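You operate a simulated robot arm through the tools that you are given. There is no shell and no other tool.

You are at the controls of a simulated robot arm. One attempt, no reset.

TASK
Put things in order on the top of the loading table. At the end: the green bung stands where the white cover stood; the white cover from the top of the loading table stands where the grey cover stood; the teal drain can (marked "water") stands on top of the blue tape roll; the grey cover from the top of the loading table stands where the teal drain can stood; the white mini tank from the top of the loading table stands where the green bung stood; whatever was shut is shut again. Leave all else as you found it, and nothing knocked over.

The check looks at the end state, three seconds after you hand in, the way a careful person would. Anything else that was tipped, shoved, dropped, spilled or broken makes it a failure. A push-on lid holds only when it is set on centred and level and pressed home; a screw cap is set on level and turned clockwise until tight.

THE ROBOT
A 7-joint arm with a two-finger parallel gripper, fixed in place. Base frame: the origin is at the foot of the arm, x ahead of it, y to its left, z up; the work surface is at about z = 900. Lengths are in mm, angles in rad, forces in N, time in s.
With the tool pointing down near the work surface it reaches from about 100 to 640 mm from the base axis. Its first joint turns from -1.152 to 1.152 rad. Payload 1.57 kg.
The TCP is the grasp point between the finger pads, 30 mm short of the fingertips. In the tool frame z runs along the fingers and y along their closing line. Largest opening 80 mm; finger width 17, thickness 12; the body of the gripper, 40 by 82 mm, starts 80 mm behind the TCP.
Orientation is that of the tool frame in the base frame, as [roll, pitch, yaw] about the fixed x, y, z axes, in that order (R = Rz(yaw) Ry(pitch) Rx(roll)). With the fingers straight down and closing along the base's y, the tool's x points along the base's -x, its y along +y and its z along -z.

THE INTERFACE
- The arm moves only by the tool drive_tool. Its argument "plan" is a list of rows, each a list of 3 entries, a list of its own where there are three numbers: the shift along the base's x, y, z in units of 20 mm (1.0 is 20 mm), then the turn, a rotation vector about the base's x, y, z in units of 4 degrees (1.0 is 4 degrees), then the finger opening in cm, from 0 to 8. In form: [[[dx, dy, dz], [rx, ry, rz], jaw], ...]. A call has 1 to 20 rows; each row shifts and turns the commanded pose from where the row before left it. A call with a number of a shift or a turn outside -1 to 1 is refused whole. Rows are played at 5 a second. More than 50 mm and 0.15 rad between two rows, or a gripper value outside its range, and nothing of the call is played. Where a pose cannot be reached the arm comes as near as it can. A force on the tool above 40 N (or 10 N above the force at the start of the call, whichever is more), or a blocked arm, ends the call early, and 0.2 s more pass. Each finger travels about 72 mm/s and halts on what it meets, pressing with about 23 N; the grip force reading is that of the motor and also rises with nothing between the fingers. The clock runs only during rows and for 0.2 s after the last one: add rows that do not move to give the fingers time. The reply holds the time, the measured pose of the TCP, the force on the tool along the base axes, the opening and the grip force, in the units named above and with some noise, with the torque about the TCP (base axes, N m) and any sound that the robot's microphone picked up, and new pictures: "views" is both (left out), scene, wrist or none.
- Cameras (640 x 400 px; columns grow to the right, rows downward): "scene" is fixed at [68.1, 485.5, 1408.5]; the picture's right is [-0.39, -0.92, 0.00], its down [-0.61, 0.26, -0.75] and it looks along [0.69, -0.29, -0.67] (base axes); focal length 309 px, centre (320, 200). "wrist" rides on the gripper at [72, -7, -122] in the tool frame; the picture's right is [0.09, 1.00, 0.00], its down [-0.84, 0.08, -0.54] and it looks along [-0.54, 0.05, 0.84] (tool axes); focal length 238 px, centre (320, 200). There is no depth. A picture from a camera that has moved, and an enlarged one, comes with that camera's place and axes in the base frame and with its lens. The place of the scene camera against the robot may be out by one fixed shift of up to 25 mm in any direction.
- enlarge(camera, box): a new picture of the part [left, top, right, bottom] of that camera's present view, enlarged. The clock stands still meanwhile.
- finish_job(): hands the job in; it is judged then, once.

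Places have to be worked out from the pictures, the camera data and where the tool is seen. Open the gripper and draw the arm clear of the work before you hand the job in, unless the task says otherwise.

The tools are called after "Call:" as name(argument=value, ...) on one line, values as JSON. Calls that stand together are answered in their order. drive_tool: Moves the arm, as the interface text tells. Its arguments: {"type":"object","properties":{"plan":{"type":"array"},"views":{"type":"string","enum":["both","scene","wrist","none"]}},"required":["plan"]} The other tools are called the same way: enlarge (camera, box) takes an enlarged picture of a part of a camera's view; finish_job () hands the job in.

At the start:

```text
time: 0.0
tcp_pos: [301.7, 304.0, 1142.7]
orientation: [3.141, 0.0, -3.142]
force: [0.6, 0.7, 0.7]
moment: [0.03, -0.01, -0.01]
finger_gap: 80.0
finger_force: 0.0
```

scene: 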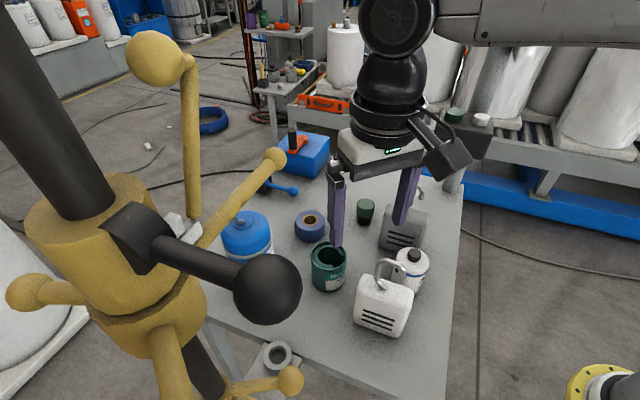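
wrist: 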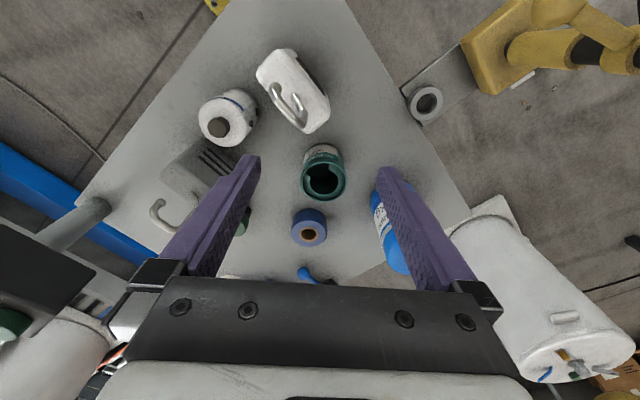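

The pictures show a table with a white cover, grey cover, white mini tank, teal can, tape roll and green bung. I'll take a closer look before moving.

Call:
enlarge(camera="scene", box=[200, 160, 480, 350])

Call:
enlarge(camera="wrist", box=[120, 30, 440, 290])

```text
2.11 times, centred on (340, 255) of scene
camera zoom: at [68.1, 485.5, 1408.5], right [-0.39, -0.92, 0.0], down [-0.61, 0.26, -0.75], along [0.69, -0.29, -0.67], focal length 650 px, centre (278, 84)
```

zoom: 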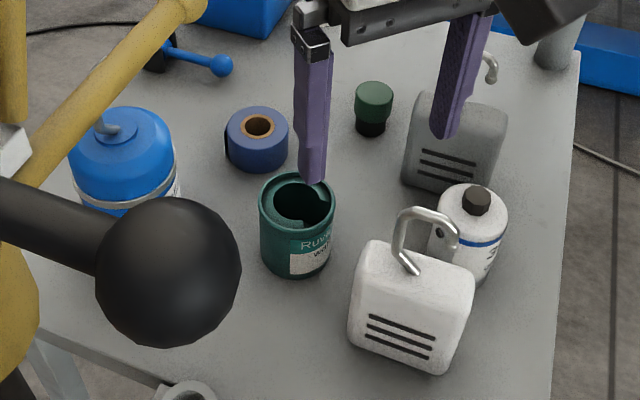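

```text
1.54 times, centred on (280, 160) of wrist
camera zoom: at [231.8, 296.5, 1265.1], right [-0.09, 1.0, 0.0], down [0.84, 0.08, 0.54], along [0.54, 0.05, -0.84], focal length 367 px, centre (382, 262)
```

zoom: 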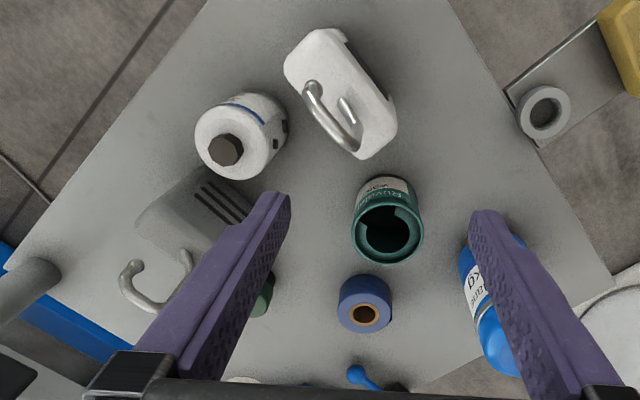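

I have rough places from the first views. I'll survey with the wrist camera from several poses to pin down positions and heights.

Call:
drive_tool(plan=[[[0, -1, 0.5], [0, 0, 0], 8], [[0, -1, 0.5], [0, 0, 0], 8], [[0, -1, 0.5], [0, 0, 0], 8], [[0, -1, 0.5], [0, 0, 0], 8], [[0, 0, 0], [0, 0, 0], 8]])

Call:
drive_tool(plan=[[[1, 0, 0], [0, 0, 0], 8], [[1, 0, 0], [0, 0, 0], 8], [[1, 0, 0], [0, 0, 0], 8], [[1, 0, 0], [0, 0, 0], 8], [[1, 0, 0], [0, 0, 0], 8], [[1, 0, 0], [0, 0, 0], 8], [[0, 0, 0], [0, 0, 0], 8]])

```text
time: 1.2
tcp_pos: [299.9, 224.6, 1182.9]
orientation: [-3.141, 0.001, 3.141]
force: [-0.9, 0.3, 0.5]
moment: [0.01, 0.03, 0.0]
finger_gap: 80.0
finger_force: 0.1
camera wrist: at [229.2, 215.7, 1304.1], right [-0.09, 1.0, 0.0], down [0.84, 0.08, 0.54], along [0.54, 0.05, -0.84], focal length 238 px, centre (320, 200)
```

scene: 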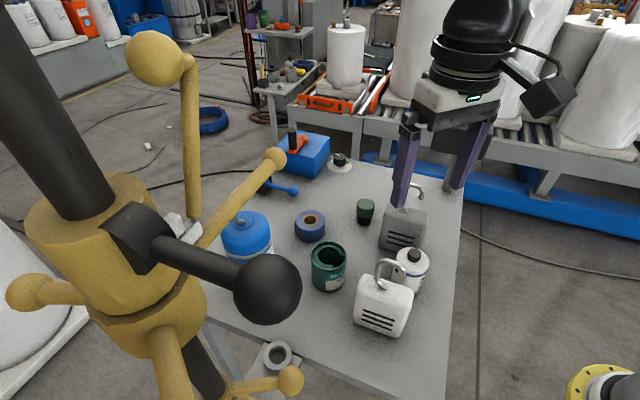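
wrist: 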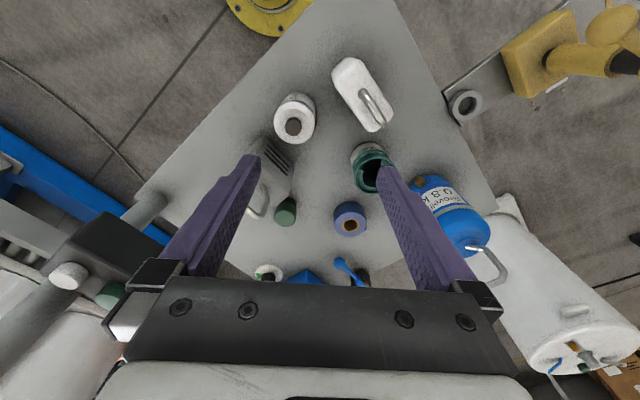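

```text
time: 2.8
tcp_pos: [423.4, 226.0, 1181.2]
orientation: [-3.141, 0.0, 3.141]
force: [0.4, 0.7, -0.1]
moment: [-0.01, 0.01, -0.02]
finger_gap: 79.9
finger_force: 0.0
camera wrist: at [352.4, 216.7, 1303.3], right [-0.09, 1.0, 0.0], down [0.84, 0.08, 0.54], along [0.54, 0.05, -0.84], focal length 238 px, centre (320, 200)
```

scene: 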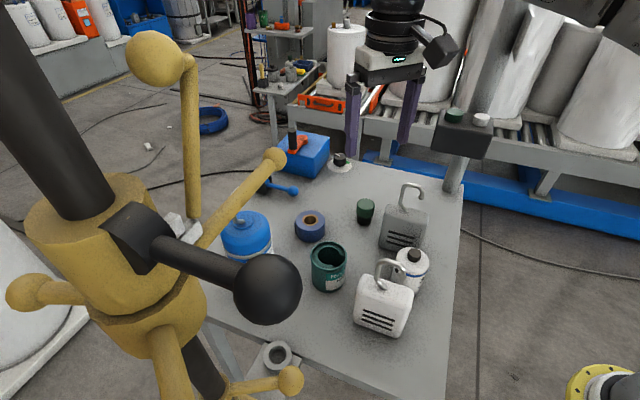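
wrist: 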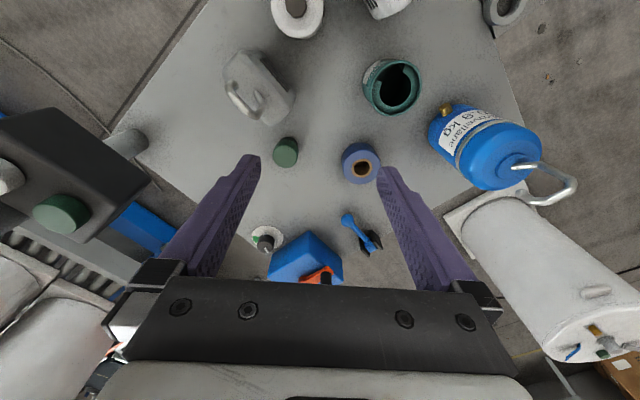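

Now the scene is unobstructed. I'll zoom in on both views for precise pixel coordinates.

Call:
enlarge(camera="scene", box=[280, 170, 470, 350])

Call:
enlarge(camera="wrist", box=[190, 0, 450, 200])

Call:
drive_tool(plan=[[[-1, 0, 0], [0, 0, 0], 8], [[-1, 0, 0], [0, 0, 0], 8], [[-1, 0, 0], [0, 0, 0], 8], [[-1, 0, 0], [0, 0, 0], 8], [[-1, 0, 0], [0, 0, 0], 8], [[-1, 0, 0], [0, 0, 0], 8], [[0, 0, 0], [0, 0, 0], 8]], views="none")

Call:
enlarge(camera="wrist", box=[220, 40, 480, 260])

```text
2.22 times, centred on (375, 260) of scene
camera zoom: at [68.1, 485.5, 1408.5], right [-0.39, -0.92, 0.0], down [-0.61, 0.26, -0.75], along [0.69, -0.29, -0.67], focal length 686 px, centre (198, 67)
```

zoom: 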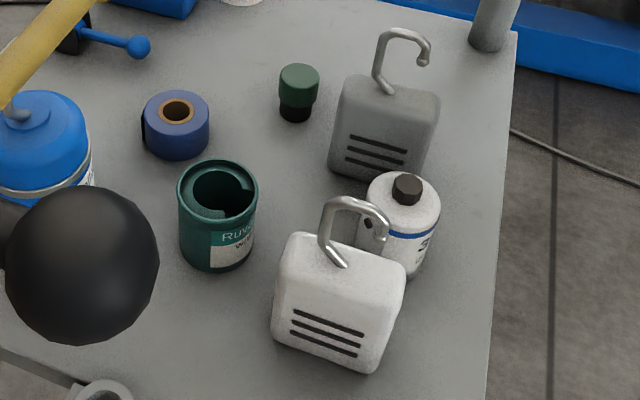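

```text
2.00 times, centred on (320, 100) of wrist
camera zoom: at [352.4, 216.7, 1303.3], right [-0.09, 1.0, 0.0], down [0.84, 0.08, 0.54], along [0.54, 0.05, -0.84], focal length 477 px, centre (320, 400)
```

zoom: 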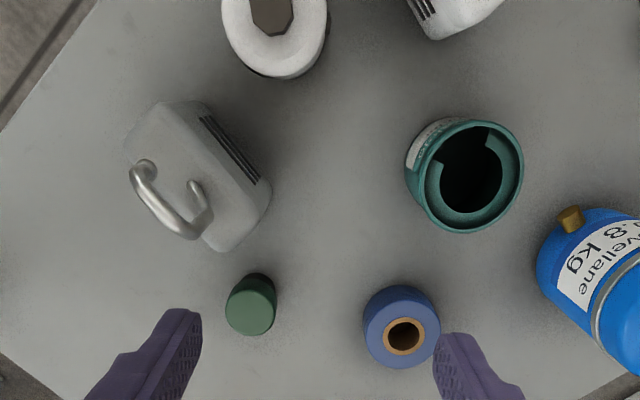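

```text
time: 4.4
tcp_pos: [301.2, 224.1, 1185.3]
orientation: [-3.141, 0.0, 3.141]
force: [0.0, -0.2, 0.0]
moment: [0.01, -0.01, 0.01]
finger_gap: 79.7
finger_force: 0.0
```

```text
1.82 times, centred on (350, 150) of wrist
camera zoom: at [231.3, 216.1, 1306.0], right [-0.09, 1.0, 0.0], down [0.84, 0.08, 0.54], along [0.54, 0.05, -0.84], focal length 433 px, centre (266, 291)
```

zoom: 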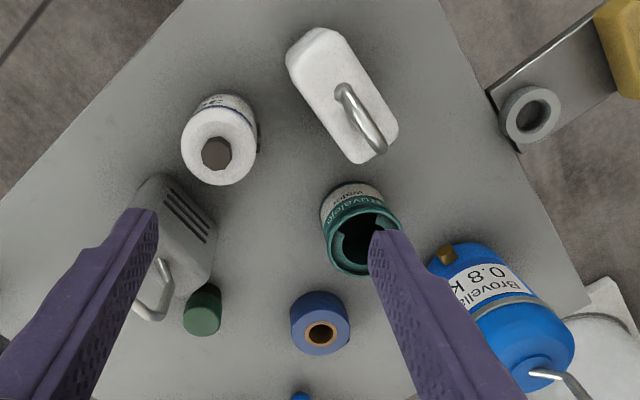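

Triangulating: can ≈ (388,316), rim z≈973, Ø≈70; tape roll ≈ (517,302), top ≈939; bung ≈ (501,174); tank ≈ (318,188); white cover ≈ (275,275), grey near (400,130). I'll take closer views of the covers to find their axes and thickness.

Call:
drive_tool(plan=[[[-0.2, 0.9, -0.8], [0, 0, 0], 8], [[-0.2, 0.9, -0.8], [0, 0, 0], 8], [[-0.15, 0.75, -0.6], [0, 0, 0], 8], [[0, 0, 0], [0, 0, 0], 8], [[0, 0, 0], [0, 0, 0], 8]], views="none")

Call:
enlarge(camera="wrist", box=[180, 0, 440, 200])

Call:
drive_tool(plan=[[[0.9, -0.9, 0], [0, 0, 0], 8], [[0.9, -0.9, 0], [0, 0, 0], 8], [[0.9, -0.9, 0], [0, 0, 0], 8], [[0.9, -0.9, 0], [0, 0, 0], 8], [[0.9, -0.9, 0], [0, 0, 0], 8], [[0.9, -0.9, 0], [0, 0, 0], 8], [[0.9, -0.9, 0], [0, 0, 0], 8], [[0, 0, 0], [0, 0, 0], 8], [[0, 0, 0], [0, 0, 0], 8]], views="none")

Call:
enlarge(camera="wrist", box=[180, 0, 440, 200])

```text
time: 5.6
tcp_pos: [292.1, 274.9, 1138.2]
orientation: [-3.14, -0.001, 3.141]
force: [-0.7, -0.5, -0.2]
moment: [0.0, 0.02, 0.02]
finger_gap: 80.0
finger_force: 0.1
```

```text
2.00 times, centred on (310, 100) of wrist
camera zoom: at [221.3, 267.7, 1260.7], right [-0.09, 1.0, 0.0], down [0.84, 0.08, 0.54], along [0.54, 0.05, -0.84], focal length 477 px, centre (340, 400)
```

zoom: 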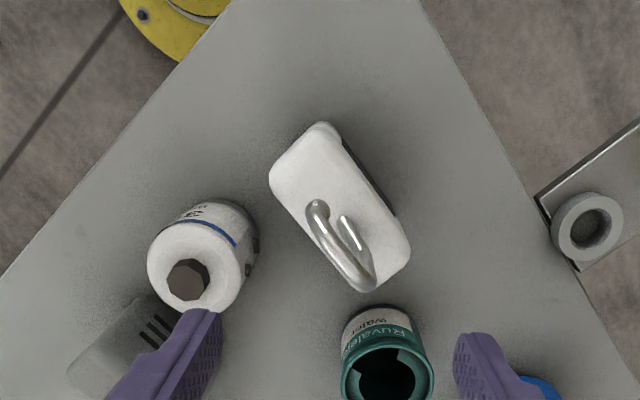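

```text
time: 7.6
tcp_pos: [417.8, 151.6, 1138.7]
orientation: [-3.14, 0.001, 3.14]
force: [0.2, 0.1, 0.2]
moment: [0.01, 0.0, 0.02]
finger_gap: 80.1
finger_force: 0.0
```

```text
2.00 times, centred on (310, 100) of wrist
camera zoom: at [347.0, 143.4, 1260.9], right [-0.09, 1.0, 0.0], down [0.84, 0.08, 0.54], along [0.54, 0.05, -0.84], focal length 477 px, centre (340, 400)
```

zoom: 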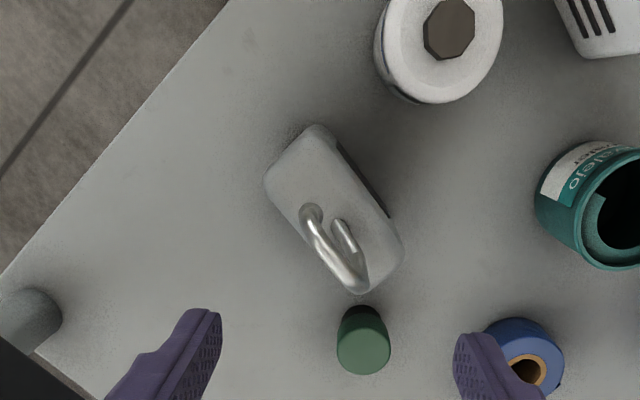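

Both covers share the same heading (~42° from x toward +y), about 45 mm thick, tops ≈983: white at ≈(275,272), grey at ≈(401,145). Starting with the can: I'll hover above it and check the centring.

Call:
drive_tool(plan=[[[-0.166, 0.913, 0], [0, 0, 0], 8], [[-0.166, 0.913, 0], [0, 0, 0], 8], [[-0.166, 0.913, 0], [0, 0, 0], 8], [[-0.166, 0.913, 0], [0, 0, 0], 8], [[-0.166, 0.913, 0], [0, 0, 0], 8], [[-0.166, 0.913, 0], [0, 0, 0], 8], [[-0.166, 0.913, 0], [0, 0, 0], 8], [[-0.166, 0.913, 0], [0, 0, 0], 8], [[-0.166, 0.913, 0], [0, 0, 0], 8], [[0, 0, -1], [0, 0, 0], 8], [[0, 0, -1], [0, 0, 0], 8], [[0, 0, -1], [0, 0, 0], 8], [[0, 0, -1], [0, 0, 0], 8], [[0, 0, 0], [0, 0, 0], 8], [[0, 0, 0], [0, 0, 0], 8]])

Call:
enlarge(camera="wrist", box=[220, 100, 420, 300])

Call:
enlarge(camera="scene", box=[280, 170, 470, 350])

```text
time: 10.8
tcp_pos: [387.9, 311.6, 1060.9]
orientation: [3.141, -0.001, 3.141]
force: [-0.6, 0.0, 0.5]
moment: [0.01, -0.03, -0.01]
finger_gap: 80.1
finger_force: 0.0
camera wrist: at [317.3, 304.4, 1182.4], right [-0.09, 1.0, 0.0], down [0.84, 0.08, 0.54], along [0.54, 0.05, -0.84], focal length 238 px, centre (320, 200)
```

scene: 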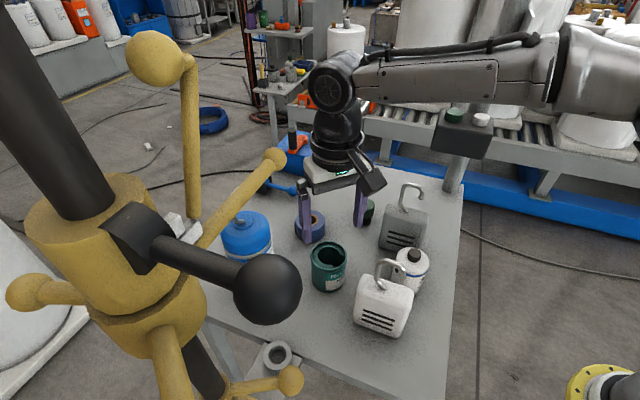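
wrist: 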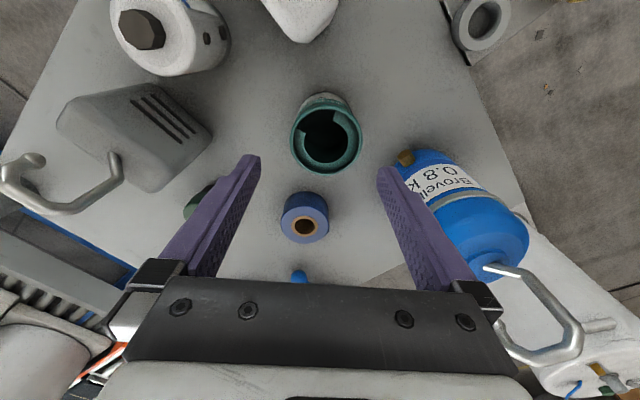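

```text
2.00 times, centred on (320, 200) of wrist
camera zoom: at [317.3, 304.4, 1182.4], right [-0.09, 1.0, 0.0], down [0.84, 0.08, 0.54], along [0.54, 0.05, -0.84], focal length 477 px, centre (320, 200)
```

zoom: 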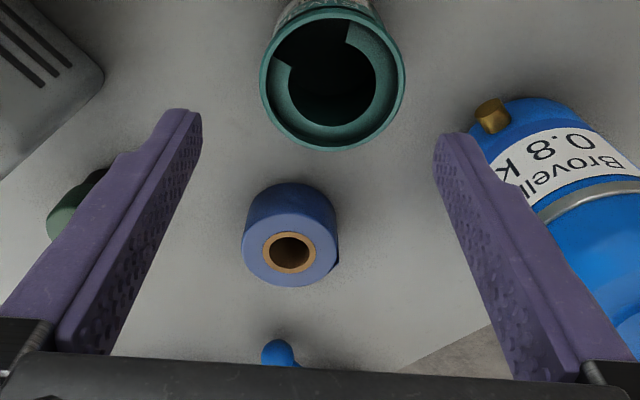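

```text
2.22 times, centred on (375, 260) of scene
camera zoom: at [68.1, 485.5, 1408.5], right [-0.39, -0.92, 0.0], down [-0.61, 0.26, -0.75], along [0.69, -0.29, -0.67], focal length 686 px, centre (198, 67)
```

zoom: 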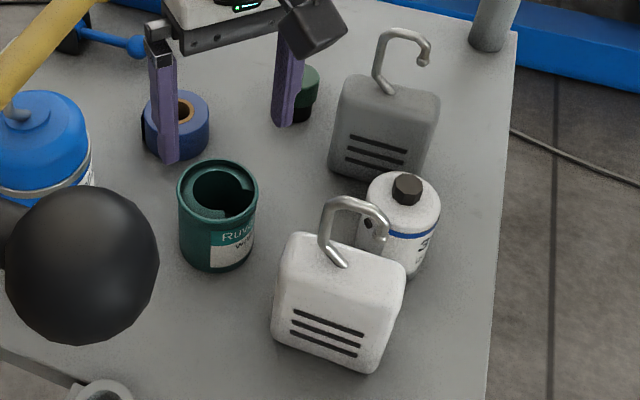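

The can rim reads centred at ≈(387,316.5), Ø≈65, rim z≈973. I'll shift 3 mm in y, descend to z≈946 and close.

Call:
drive_tool(plan=[[[0, 0.16, -0.9], [0, 0, 0], 8], [[0, 0, -0.95], [0, 0, 0], 8], [[0, 0, -0.95], [0, 0, 0], 8], [[0, 0, -0.95], [0, 0, 0], 8], [[0, 0, -0.95], [0, 0, 0], 8], [[0, 0, -0.95], [0, 0, 0], 8], [[0, 0, 0], [0, 0, 0], 8], [[0, 0, 0], [0, 0, 0], 8]])

```text
time: 12.6
tcp_pos: [388.2, 317.0, 947.7]
orientation: [3.141, 0.001, 3.141]
force: [-0.7, 0.9, -0.4]
moment: [0.0, -0.04, -0.04]
finger_gap: 80.3
finger_force: 0.0
camera wrist: at [316.8, 309.8, 1069.1], right [-0.09, 1.0, 0.0], down [0.84, 0.08, 0.54], along [0.54, 0.05, -0.84], focal length 238 px, centre (320, 200)
```

scene: 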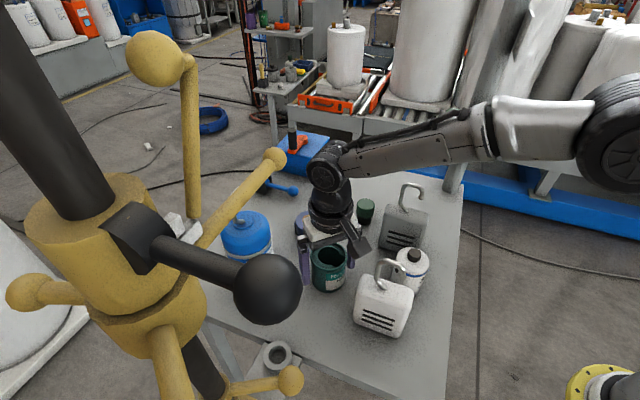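
wrist: 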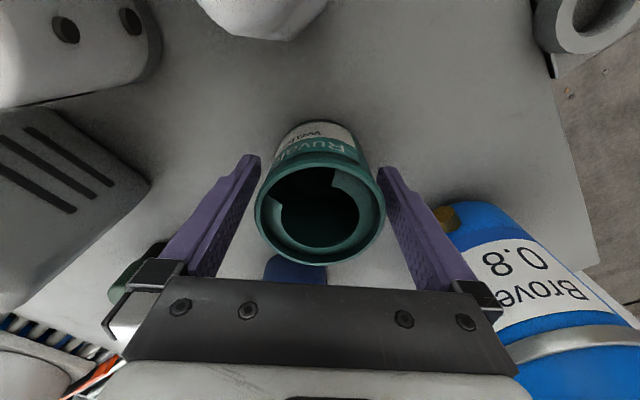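

The can sits centred between the fingers. Closing now.

Call:
drive_tool(plan=[[[0, 0, 0], [0, 0, 0], 5], [[0, 0, 0], [0, 0, 0], 5], [[0, 0, 0], [0, 0, 0], 5], [[0, 0, 0], [0, 0, 0], 5]], views="wrist")

```text
time: 13.6
tcp_pos: [388.1, 318.1, 947.2]
orientation: [3.141, 0.001, 3.141]
force: [0.8, 0.5, 0.1]
moment: [0.01, 0.03, 0.03]
finger_gap: 62.9
finger_force: 23.5
camera wrist: at [316.8, 309.8, 1069.2], right [-0.09, 1.0, 0.0], down [0.84, 0.08, 0.54], along [0.54, 0.05, -0.84], focal length 238 px, centre (320, 200)
```

wrist: 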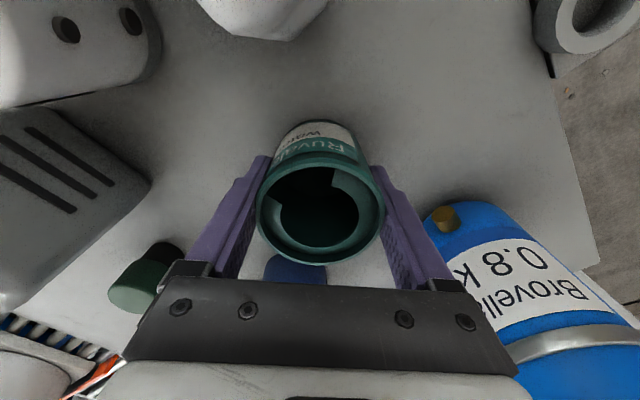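

Gripped at 63 mm. Lifting straight up, then travelling gently to above the tape roll.

Call:
drive_tool(plan=[[[0, 0, 0.4], [0, 0, 0], 5], [[0, 0, 0.7], [0, 0, 0], 5], [[0, 0, 0.8], [0, 0, 0], 5], [[0, 0, 0.8], [0, 0, 0], 5], [[0, 0, 0.8], [0, 0, 0], 5], [[0, 0, 0.7], [0, 0, 0], 5], [[0.3, -0.04, 0], [0, 0, 0], 5], [[0.652, -0.07, 0], [0, 0, 0], 5], [[0.652, -0.07, 0], [0, 0, 0], 5], [[0.652, -0.07, 0], [0, 0, 0], 5], [[0.652, -0.07, 0], [0, 0, 0], 5], [[0.652, -0.07, 0], [0, 0, 0], 5], [[0.652, -0.07, 0], [0, 0, 0], 5], [[0.652, -0.07, 0], [0, 0, 0], 5], [[0.652, -0.07, 0], [0, 0, 0], 5], [[0.652, -0.07, 0], [0, 0, 0], 5], [[0.352, -0.03, 0], [0, 0, 0], 5], [[0, 0, 0], [0, 0, 0], 5], [[0, 0, 0], [0, 0, 0], 5]])

Call:
enlarge(camera="scene", box=[240, 140, 400, 300])

Call:
enlarge(camera="wrist", box=[220, 100, 420, 300])

```text
time: 17.6
tcp_pos: [518.9, 304.9, 1030.7]
orientation: [3.142, 0.0, -3.141]
force: [0.1, 0.7, -0.4]
moment: [0.02, -0.02, -0.03]
finger_gap: 62.7
finger_force: 23.2
camera wrist: at [447.9, 295.5, 1151.8], right [-0.09, 1.0, 0.0], down [0.84, 0.08, 0.54], along [0.54, 0.05, -0.84], focal length 238 px, centre (320, 200)
```

scene: 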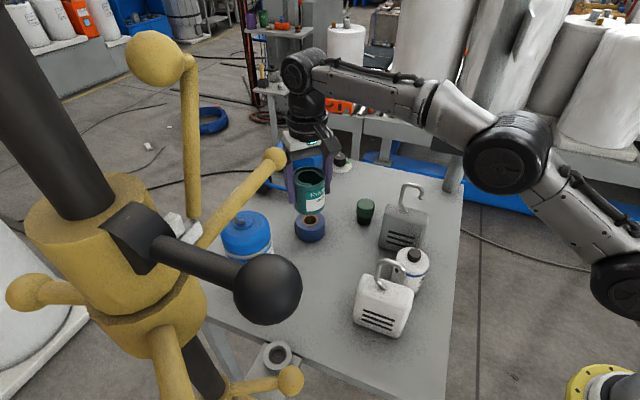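
wrist: 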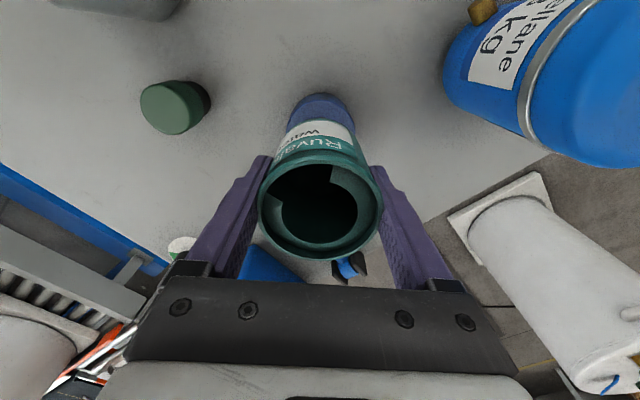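

```text
2.50 times, centred on (320, 220) of scene
camera zoom: at [68.1, 485.5, 1408.5], right [-0.39, -0.92, 0.0], down [-0.61, 0.26, -0.75], along [0.69, -0.29, -0.67], focal length 772 px, centre (320, 150)
```

zoom: 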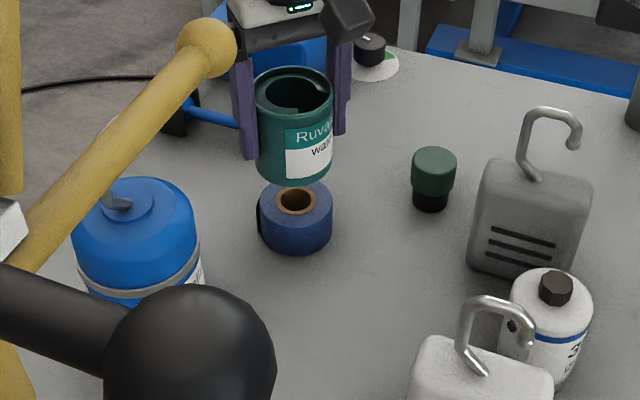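

```text
2.00 times, centred on (320, 200) of wrist
camera zoom: at [447.9, 295.5, 1151.8], right [-0.09, 1.0, 0.0], down [0.84, 0.08, 0.54], along [0.54, 0.05, -0.84], focal length 477 px, centre (320, 200)
```

zoom: 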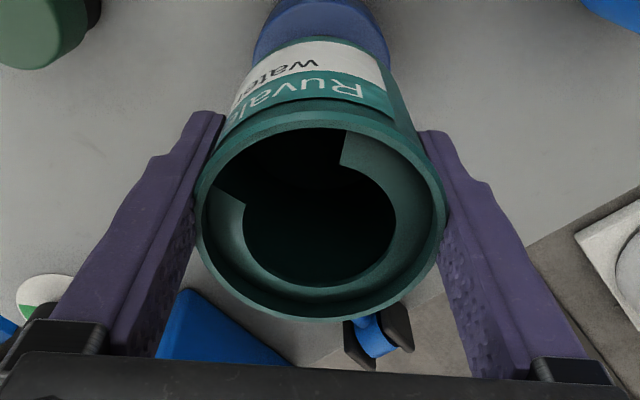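

The can hangs almost exactly over the roll in both views (within a couple of mm). I'll descend to just above contact and re-check.

Call:
drive_tool(plan=[[[0, 0, -0.4], [0, 0, 0], 5], [[0, 0, -0.5], [0, 0, 0], 5], [[0, 0, -0.5], [0, 0, 0], 5], [[0, 0, -0.4], [0, 0, 0], 5], [[0, 0, 0], [0, 0, 0], 5], [[0, 0, 0], [0, 0, 0], 5]], views="none")

Call:
enlarge(camera="scene", box=[280, 170, 350, 250])

Call:
enlarge(camera="wrist", box=[240, 70, 400, 200])

```text
time: 19.0
tcp_pos: [520.6, 302.2, 995.2]
orientation: [-3.14, 0.001, -3.141]
force: [-1.1, -0.9, -1.1]
moment: [-0.02, 0.02, -0.03]
finger_gap: 62.5
finger_force: 23.6
```

```text
5.00 times, centred on (315, 210) of scene
camera zoom: at [68.1, 485.5, 1408.5], right [-0.39, -0.92, 0.0], down [-0.61, 0.26, -0.75], along [0.69, -0.29, -0.67], focal length 1545 px, centre (345, 150)
```

zoom: 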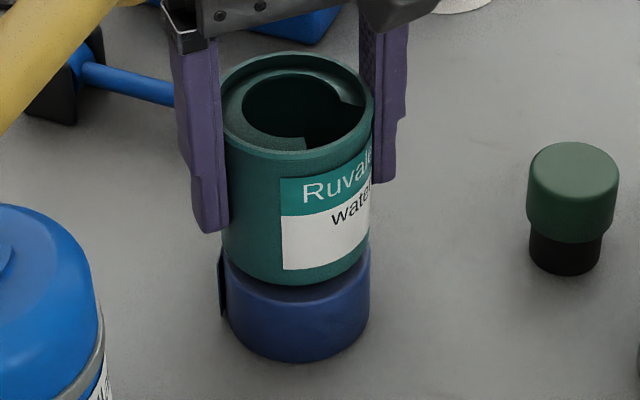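

```text
3.08 times, centred on (320, 135) of wrist
camera zoom: at [448.5, 294.6, 1116.6], right [-0.09, 1.0, 0.0], down [0.84, 0.08, 0.54], along [0.54, 0.05, -0.84], focal length 733 px, centre (320, 400)
```

zoom: 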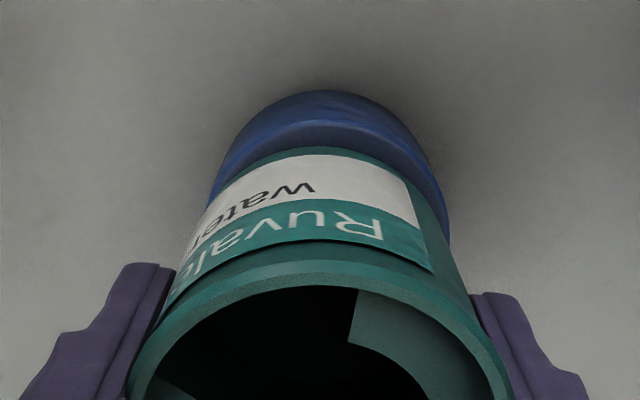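

Alignment looks good within ~3 mm on both axes. Lowering slowly and watching the vertical force.

Call:
drive_tool(plan=[[[-0.04, 0, -0.1], [0, 0, 0], 5], [[0, 0, -0.1], [0, 0, 0], 5], [[0, 0, -0.1], [0, 0, 0], 5], [[0, 0, 0], [0, 0, 0], 5]], views="none")

Call:
enlarge(camera="scene", box=[280, 170, 350, 250])

```text
time: 20.0
tcp_pos: [519.1, 303.4, 988.8]
orientation: [3.141, 0.001, 3.141]
force: [0.6, 0.0, 3.3]
moment: [-0.02, 0.06, -0.04]
finger_gap: 62.5
finger_force: 22.9
```

```text
5.00 times, centred on (315, 210) of scene
camera zoom: at [68.0, 485.5, 1408.5], right [-0.39, -0.92, 0.0], down [-0.61, 0.26, -0.75], along [0.69, -0.29, -0.67], focal length 1545 px, centre (345, 150)
```

zoom: 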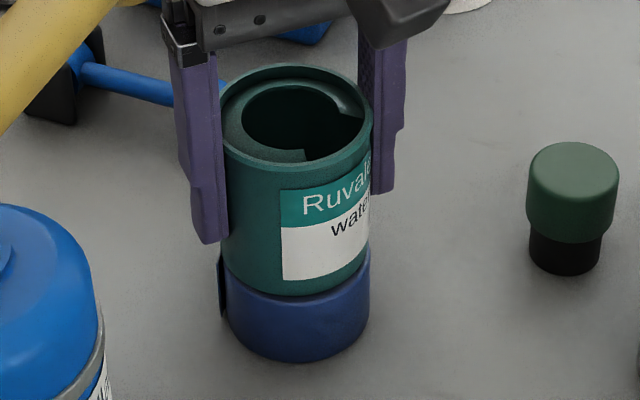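

Force of about 3 N suggests first contact; a further 1 mm to seat it, then check.

Call:
drive_tool(plan=[[[0, 0, -0.04], [0, 0, 0], 5], [[0, 0, 0], [0, 0, 0], 5]], views="none")

```text
time: 20.6
tcp_pos: [517.9, 302.4, 988.2]
orientation: [3.14, 0.003, 3.14]
force: [0.6, -0.6, 8.1]
moment: [-0.04, 0.03, -0.04]
finger_gap: 62.8
finger_force: 22.7
```

Seated (8 N). Opening the fingers and waiting before rising.

Call:
drive_tool(plan=[[[0, 0, 0], [0, 0, 0], 6.6], [[0, 0, 0], [0, 0, 0], 7.2], [[0, 0, 0], [0, 0, 0], 7.8], [[0, 0, 0], [0, 0, 0], 7.8], [[0, 0, 0.3], [0, 0, 0], 7.8], [[0, 0, 0.6], [0, 0, 0], 7.8], [[0, 0, 1], [0, 0, 0], 7.8], [[0, 0, 1], [0, 0, 0], 7.8], [[0, 0, 1], [0, 0, 0], 7.8], [[0, 0, 1], [0, 0, 0], 7.8], [[0, 0, 1], [0, 0, 0], 7.8], [[0, 0, 0], [0, 0, 0], 7.8]])

Call:
enlarge(camera="scene", box=[280, 170, 350, 250])

Call:
enlarge(camera="wrist", box=[220, 50, 420, 250])

```text
time: 23.2
tcp_pos: [510.1, 296.5, 1101.2]
orientation: [-3.141, 0.0, -3.141]
force: [-0.2, -1.0, 0.6]
moment: [0.01, 0.0, 0.01]
finger_gap: 78.2
finger_force: 0.2
out of reach, approached as far as the arm can: row 10, 11
camera wrist: at [438.9, 288.5, 1223.3], right [-0.09, 1.0, 0.0], down [0.84, 0.08, 0.54], along [0.54, 0.05, -0.84], focal length 238 px, centre (320, 200)
```

scene: 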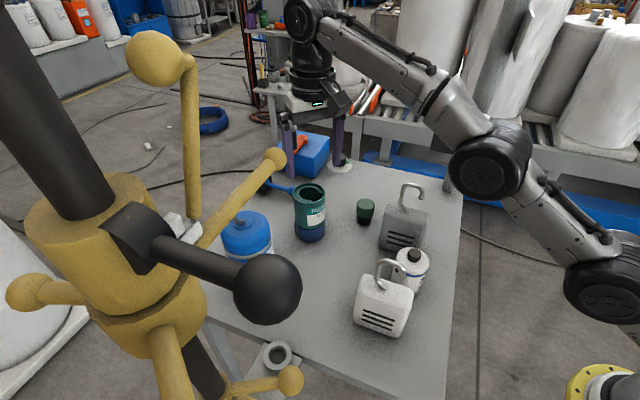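
wrist: 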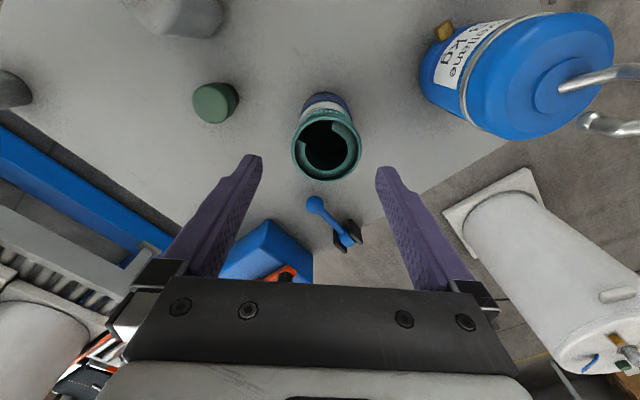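

```text
5.00 times, centred on (315, 210) of scene
camera zoom: at [68.1, 485.5, 1408.5], right [-0.39, -0.92, 0.0], down [-0.61, 0.26, -0.75], along [0.69, -0.29, -0.67], focal length 1545 px, centre (345, 150)
```

zoom: 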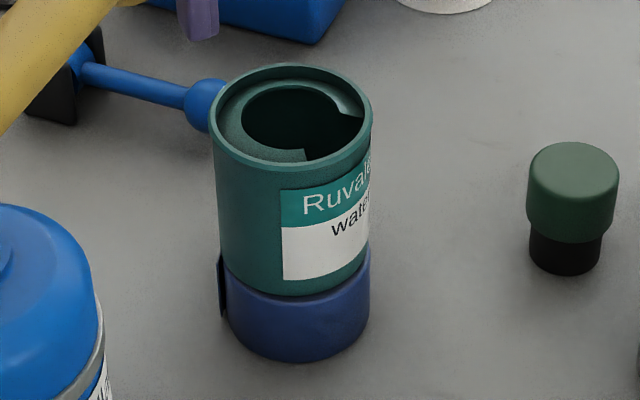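

```text
2.00 times, centred on (320, 150) of wrist
camera zoom: at [438.9, 288.5, 1223.3], right [-0.09, 1.0, 0.0], down [0.84, 0.08, 0.54], along [0.54, 0.05, -0.84], focal length 477 px, centre (320, 300)
```

zoom: 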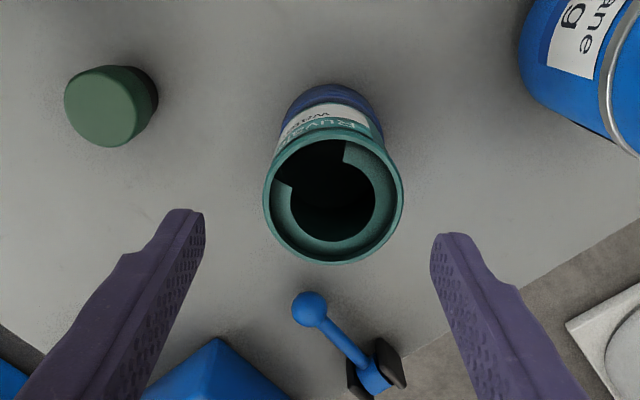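

The can stands squarely on the tape roll. Next the grey cover: moving over it while yawing +42° so the fingers close across its thickness.

Call:
drive_tool(plan=[[[-0.45, -0.63, 0], [0, 0, 0.875], 7.8], [[-0.45, -0.63, 0], [0, 0, 0.875], 7.8], [[-0.45, -0.63, 0], [0, 0, 0.875], 7.8], [[-0.45, -0.63, 0], [0, 0, 0.875], 7.8], [[-0.45, -0.63, 0], [0, 0, 0.875], 7.8], [[-0.45, -0.63, 0], [0, 0, 0.875], 7.8], [[-0.45, -0.63, 0], [0, 0, 0.875], 7.8], [[-0.45, -0.63, 0], [0, 0, 0.875], 7.8], [[-0.45, -0.63, 0], [0, 0, 0.875], 7.8], [[-0.45, -0.63, 0], [0, 0, 0.875], 7.8], [[-0.45, -0.63, 0], [0, 0, 0.875], 7.8], [[-0.45, -0.63, 0], [0, 0, 0.875], 7.8], [[0, 0, 0], [0, 0, 0], 7.8], [[0, 0, 0], [0, 0, 0], 7.8]])

Call:
enlarge(camera="wrist", box=[200, 20, 440, 220])

```text
time: 26.2
tcp_pos: [399.7, 145.4, 1100.3]
orientation: [-3.14, 0.0, -2.408]
force: [0.2, -0.5, -0.5]
moment: [-0.01, 0.03, 0.0]
finger_gap: 78.3
finger_force: 0.0
camera wrist: at [351.8, 92.0, 1222.2], right [-0.73, 0.68, 0.0], down [0.57, 0.62, 0.54], along [0.37, 0.4, -0.84], focal length 238 px, centre (320, 200)
```

scene: 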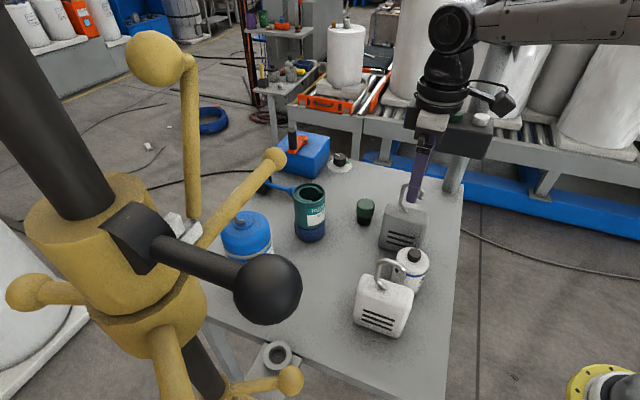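
wrist: 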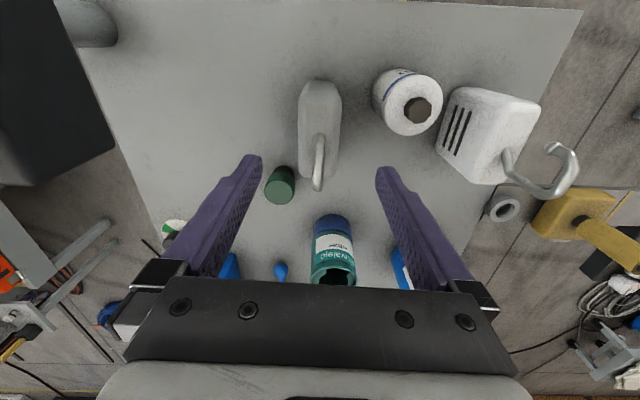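

```text
2.00 times, centred on (320, 120) of wrist
camera zoom: at [351.8, 92.0, 1222.2], right [-0.73, 0.68, 0.0], down [0.57, 0.62, 0.54], along [0.37, 0.4, -0.84], focal length 477 px, centre (320, 360)
```

zoom: 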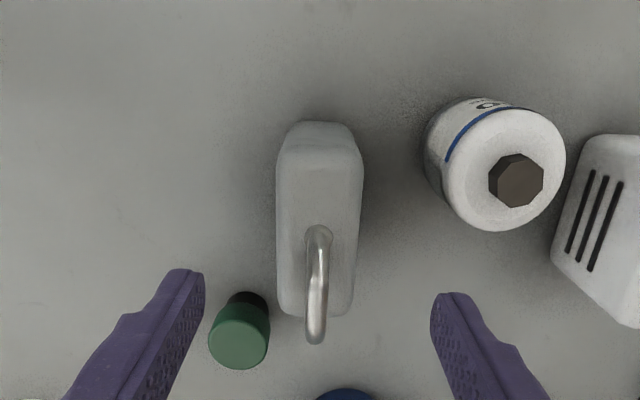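

Yaw is within ~2° of the cover's axis and its thickness is ≈41–43 mm. I'll refine the centring to ≈(408,150) and yaw +1.5°, then look again before descending.

Call:
drive_tool(plan=[[[0.4, 0.22, 0], [0, 0, 0.375], 7.8], [[0, 0, -0.5], [0, 0, 0], 7.8], [[0, 0, -0.4], [0, 0, 0], 7.8], [[0, 0, 0], [0, 0, 0], 7.8], [[0, 0, 0], [0, 0, 0], 7.8]], views="wrist")

Call:
enlarge(camera="wrist", box=[200, 20, 440, 220])

Call:
enlarge(camera="scene", box=[340, 120, 460, 270])

```text
time: 27.4
tcp_pos: [407.4, 151.6, 1082.9]
orientation: [3.141, 0.001, -2.381]
force: [-0.3, 0.4, -0.2]
moment: [-0.01, 0.03, -0.02]
finger_gap: 78.1
finger_force: 0.0
camera wrist: at [360.9, 95.1, 1203.5], right [-0.75, 0.66, 0.0], down [0.55, 0.63, 0.54], along [0.36, 0.41, -0.84], focal length 238 px, centre (320, 200)
```

wrist: 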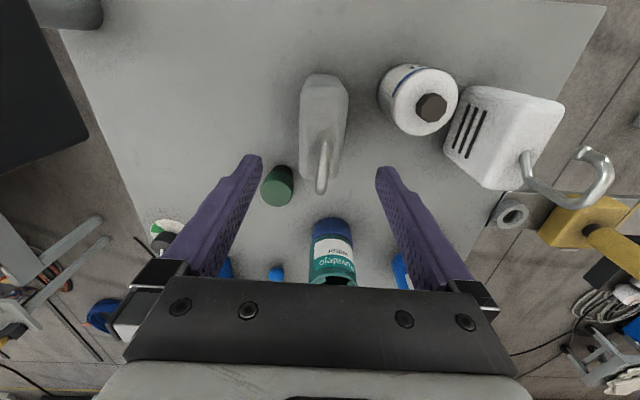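

```text
2.00 times, centred on (320, 120) of wrist
camera zoom: at [360.9, 95.1, 1203.5], right [-0.75, 0.66, 0.0], down [0.55, 0.63, 0.54], along [0.36, 0.41, -0.84], focal length 477 px, centre (320, 360)
```

zoom: 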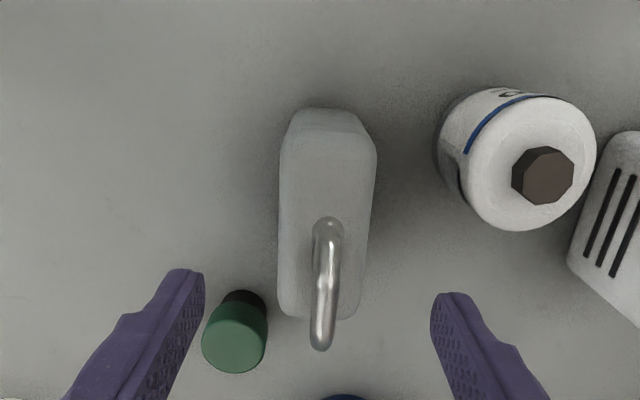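

```text
2.67 times, centred on (400, 195) of scene
camera zoom: at [68.1, 485.5, 1408.5], right [-0.39, -0.92, 0.0], down [-0.61, 0.26, -0.75], along [0.69, -0.29, -0.67], focal length 824 px, centre (107, 213)
```

zoom: 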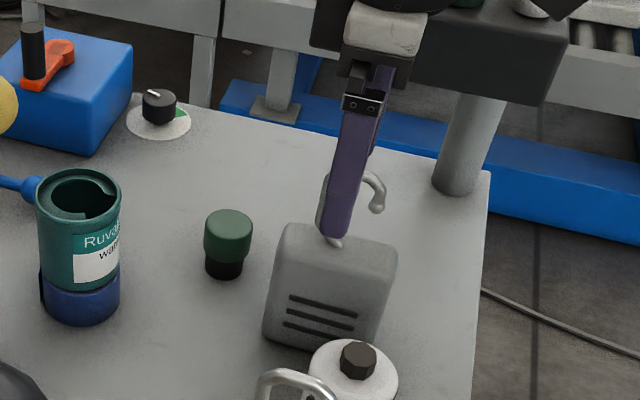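

The scene/wrist triangulation now shows the shackle's arc tops out at ≈1070 and the body top at ≈1009, so I must keep the TCP near 1002 to keep the palm clear. Adding 1.5° yaw, nudging 3 mm back, and descending in steps.

Call:
drive_tool(plan=[[[-0.15, -0.15, -0.4], [0, 0, 0.375], 7.8], [[0, 0, -0.8], [0, 0, 0], 7.8], [[0, 0, -0.8], [0, 0, 0], 7.8], [[0, 0, 0], [0, 0, 0], 7.8], [[0, 0, 0], [0, 0, 0], 7.8]])

Call:
enlarge(camera="scene", box=[340, 120, 460, 270])

Call:
enlarge(camera="wrist", box=[200, 20, 440, 220])

```text
time: 28.6
tcp_pos: [403.8, 147.4, 1041.8]
orientation: [-3.141, 0.001, -2.356]
force: [-0.1, 0.1, -0.3]
moment: [-0.02, -0.05, 0.04]
finger_gap: 77.8
finger_force: 0.1
camera wrist: at [358.6, 90.7, 1163.9], right [-0.77, 0.64, 0.0], down [0.54, 0.65, 0.54], along [0.35, 0.42, -0.84], focal length 238 px, centre (320, 200)
```

scene: 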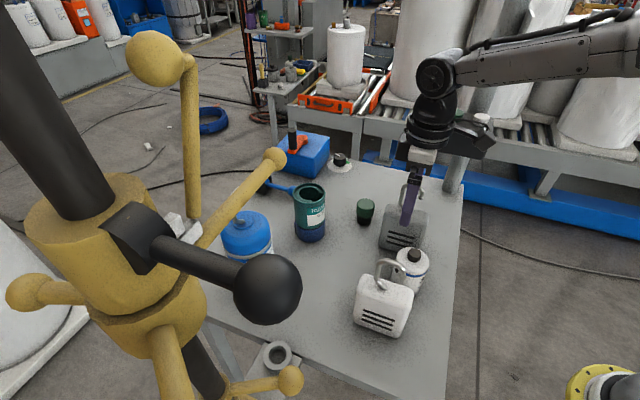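
wrist: 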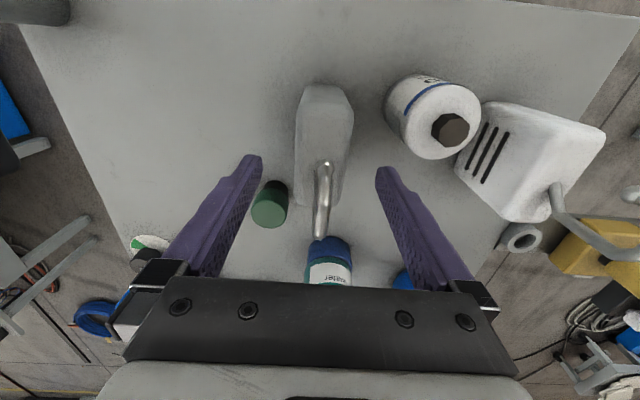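

```text
2.67 times, centred on (400, 195) of scene
camera zoom: at [68.1, 485.5, 1408.5], right [-0.39, -0.92, 0.0], down [-0.61, 0.26, -0.75], along [0.69, -0.29, -0.67], focal length 824 px, centre (107, 213)
```

zoom: 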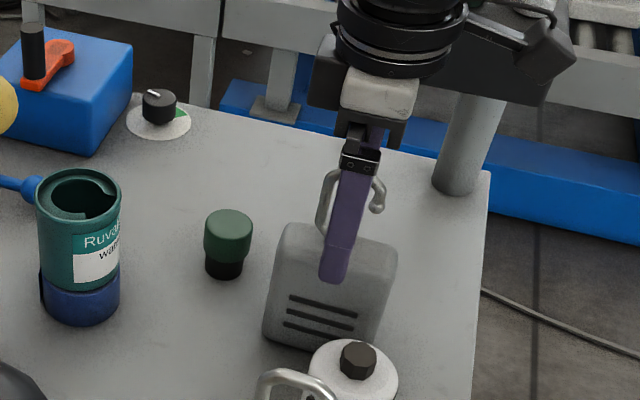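

```text
2.00 times, centred on (320, 120) of wrist
camera zoom: at [358.6, 90.7, 1163.9], right [-0.77, 0.64, 0.0], down [0.54, 0.65, 0.54], along [0.35, 0.42, -0.84], focal length 477 px, centre (320, 360)
```

zoom: 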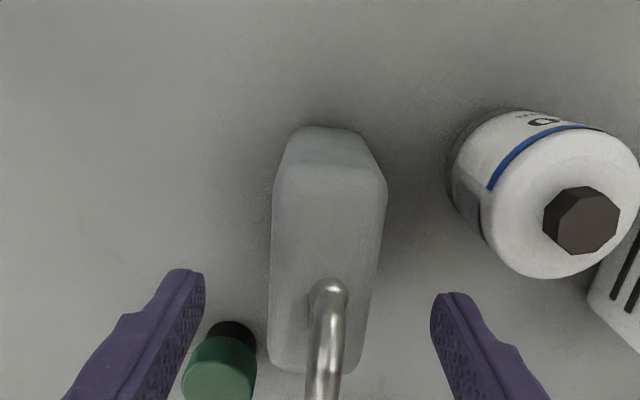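

Alignment is now within ~1 mm and the yaw matches. Descending to TCP ≈1003.

Call:
drive_tool(plan=[[[0, 0, -0.6], [0, 0, 0], 7.8], [[0, 0, -0.6], [0, 0, 0], 7.8], [[0, 0, -0.5], [0, 0, 0], 7.8], [[0, 0, -0.25], [0, 0, 0], 7.8], [[0, 0, 0], [0, 0, 0], 7.8], [[0, 0, 0], [0, 0, 0], 7.8]])

Call:
enlarge(camera="scene", box=[340, 120, 460, 270])

```text
time: 30.0
tcp_pos: [402.9, 147.9, 1005.2]
orientation: [3.141, -0.001, -2.354]
force: [-0.4, 0.3, 0.1]
moment: [-0.02, 0.01, -0.02]
finger_gap: 78.3
finger_force: 0.2
camera wrist: at [358.3, 90.9, 1125.7], right [-0.77, 0.64, 0.0], down [0.54, 0.65, 0.54], along [0.35, 0.42, -0.84], focal length 238 px, centre (320, 200)
```

scene: 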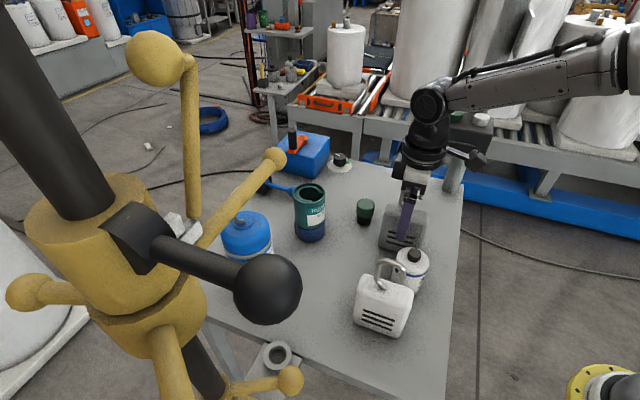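
wrist: 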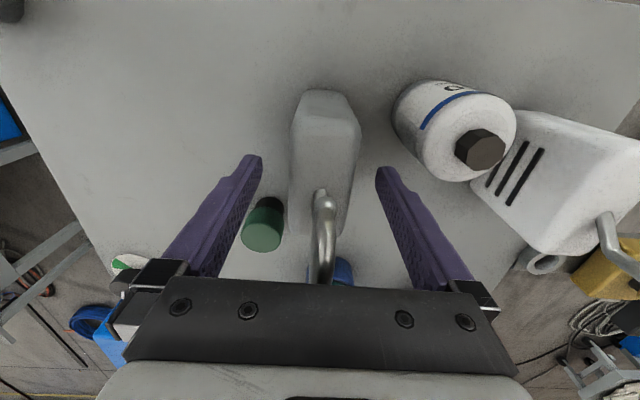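

```text
2.67 times, centred on (400, 195) of scene
camera zoom: at [68.1, 485.5, 1408.5], right [-0.39, -0.92, 0.0], down [-0.61, 0.26, -0.75], along [0.69, -0.29, -0.67], focal length 824 px, centre (107, 213)
```

zoom: 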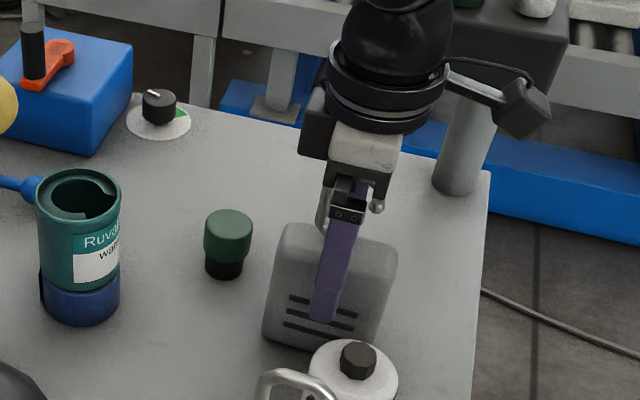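

No contact so far, fingers overlap the body by ~30 mm. Closing on the grey cover.

Call:
drive_tool(plan=[[[0, 0, 0], [0, 0, 0], 6], [[0, 0, 0], [0, 0, 0], 4.8], [[0, 0, 0], [0, 0, 0], 3], [[0, 0, 0], [0, 0, 0], 3], [[0, 0, 0], [0, 0, 0], 3], [[0, 0, 0], [0, 0, 0], 3]], views="wrist")

Call:
enlarge(camera="scene", box=[340, 120, 460, 270])

```text
time: 31.4
tcp_pos: [404.5, 147.5, 1003.1]
orientation: [3.141, 0.001, -2.356]
force: [-1.4, 0.4, 0.1]
moment: [0.04, 0.01, -0.02]
finger_gap: 39.7
finger_force: 22.8
camera wrist: at [358.3, 91.0, 1125.8], right [-0.77, 0.64, 0.0], down [0.54, 0.65, 0.54], along [0.35, 0.42, -0.84], focal length 238 px, centre (320, 200)
```

wrist: 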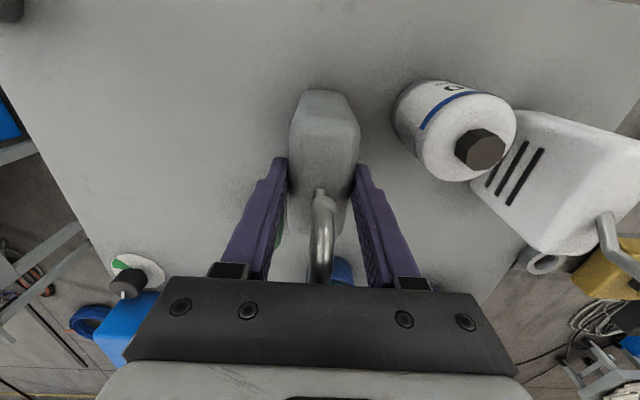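

```text
2.67 times, centred on (400, 195) of scene
camera zoom: at [68.0, 485.5, 1408.5], right [-0.39, -0.92, 0.0], down [-0.61, 0.26, -0.75], along [0.69, -0.29, -0.67], focal length 824 px, centre (107, 213)
```

zoom: 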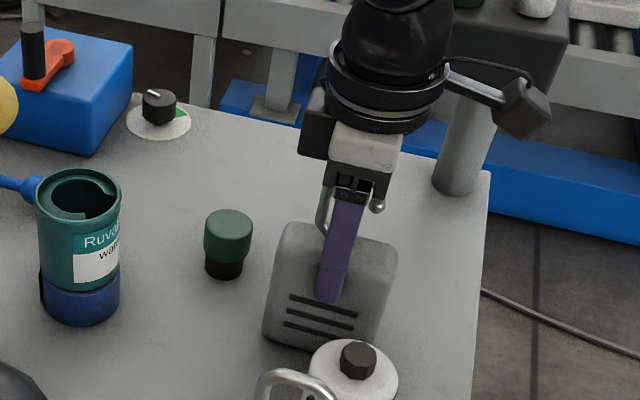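

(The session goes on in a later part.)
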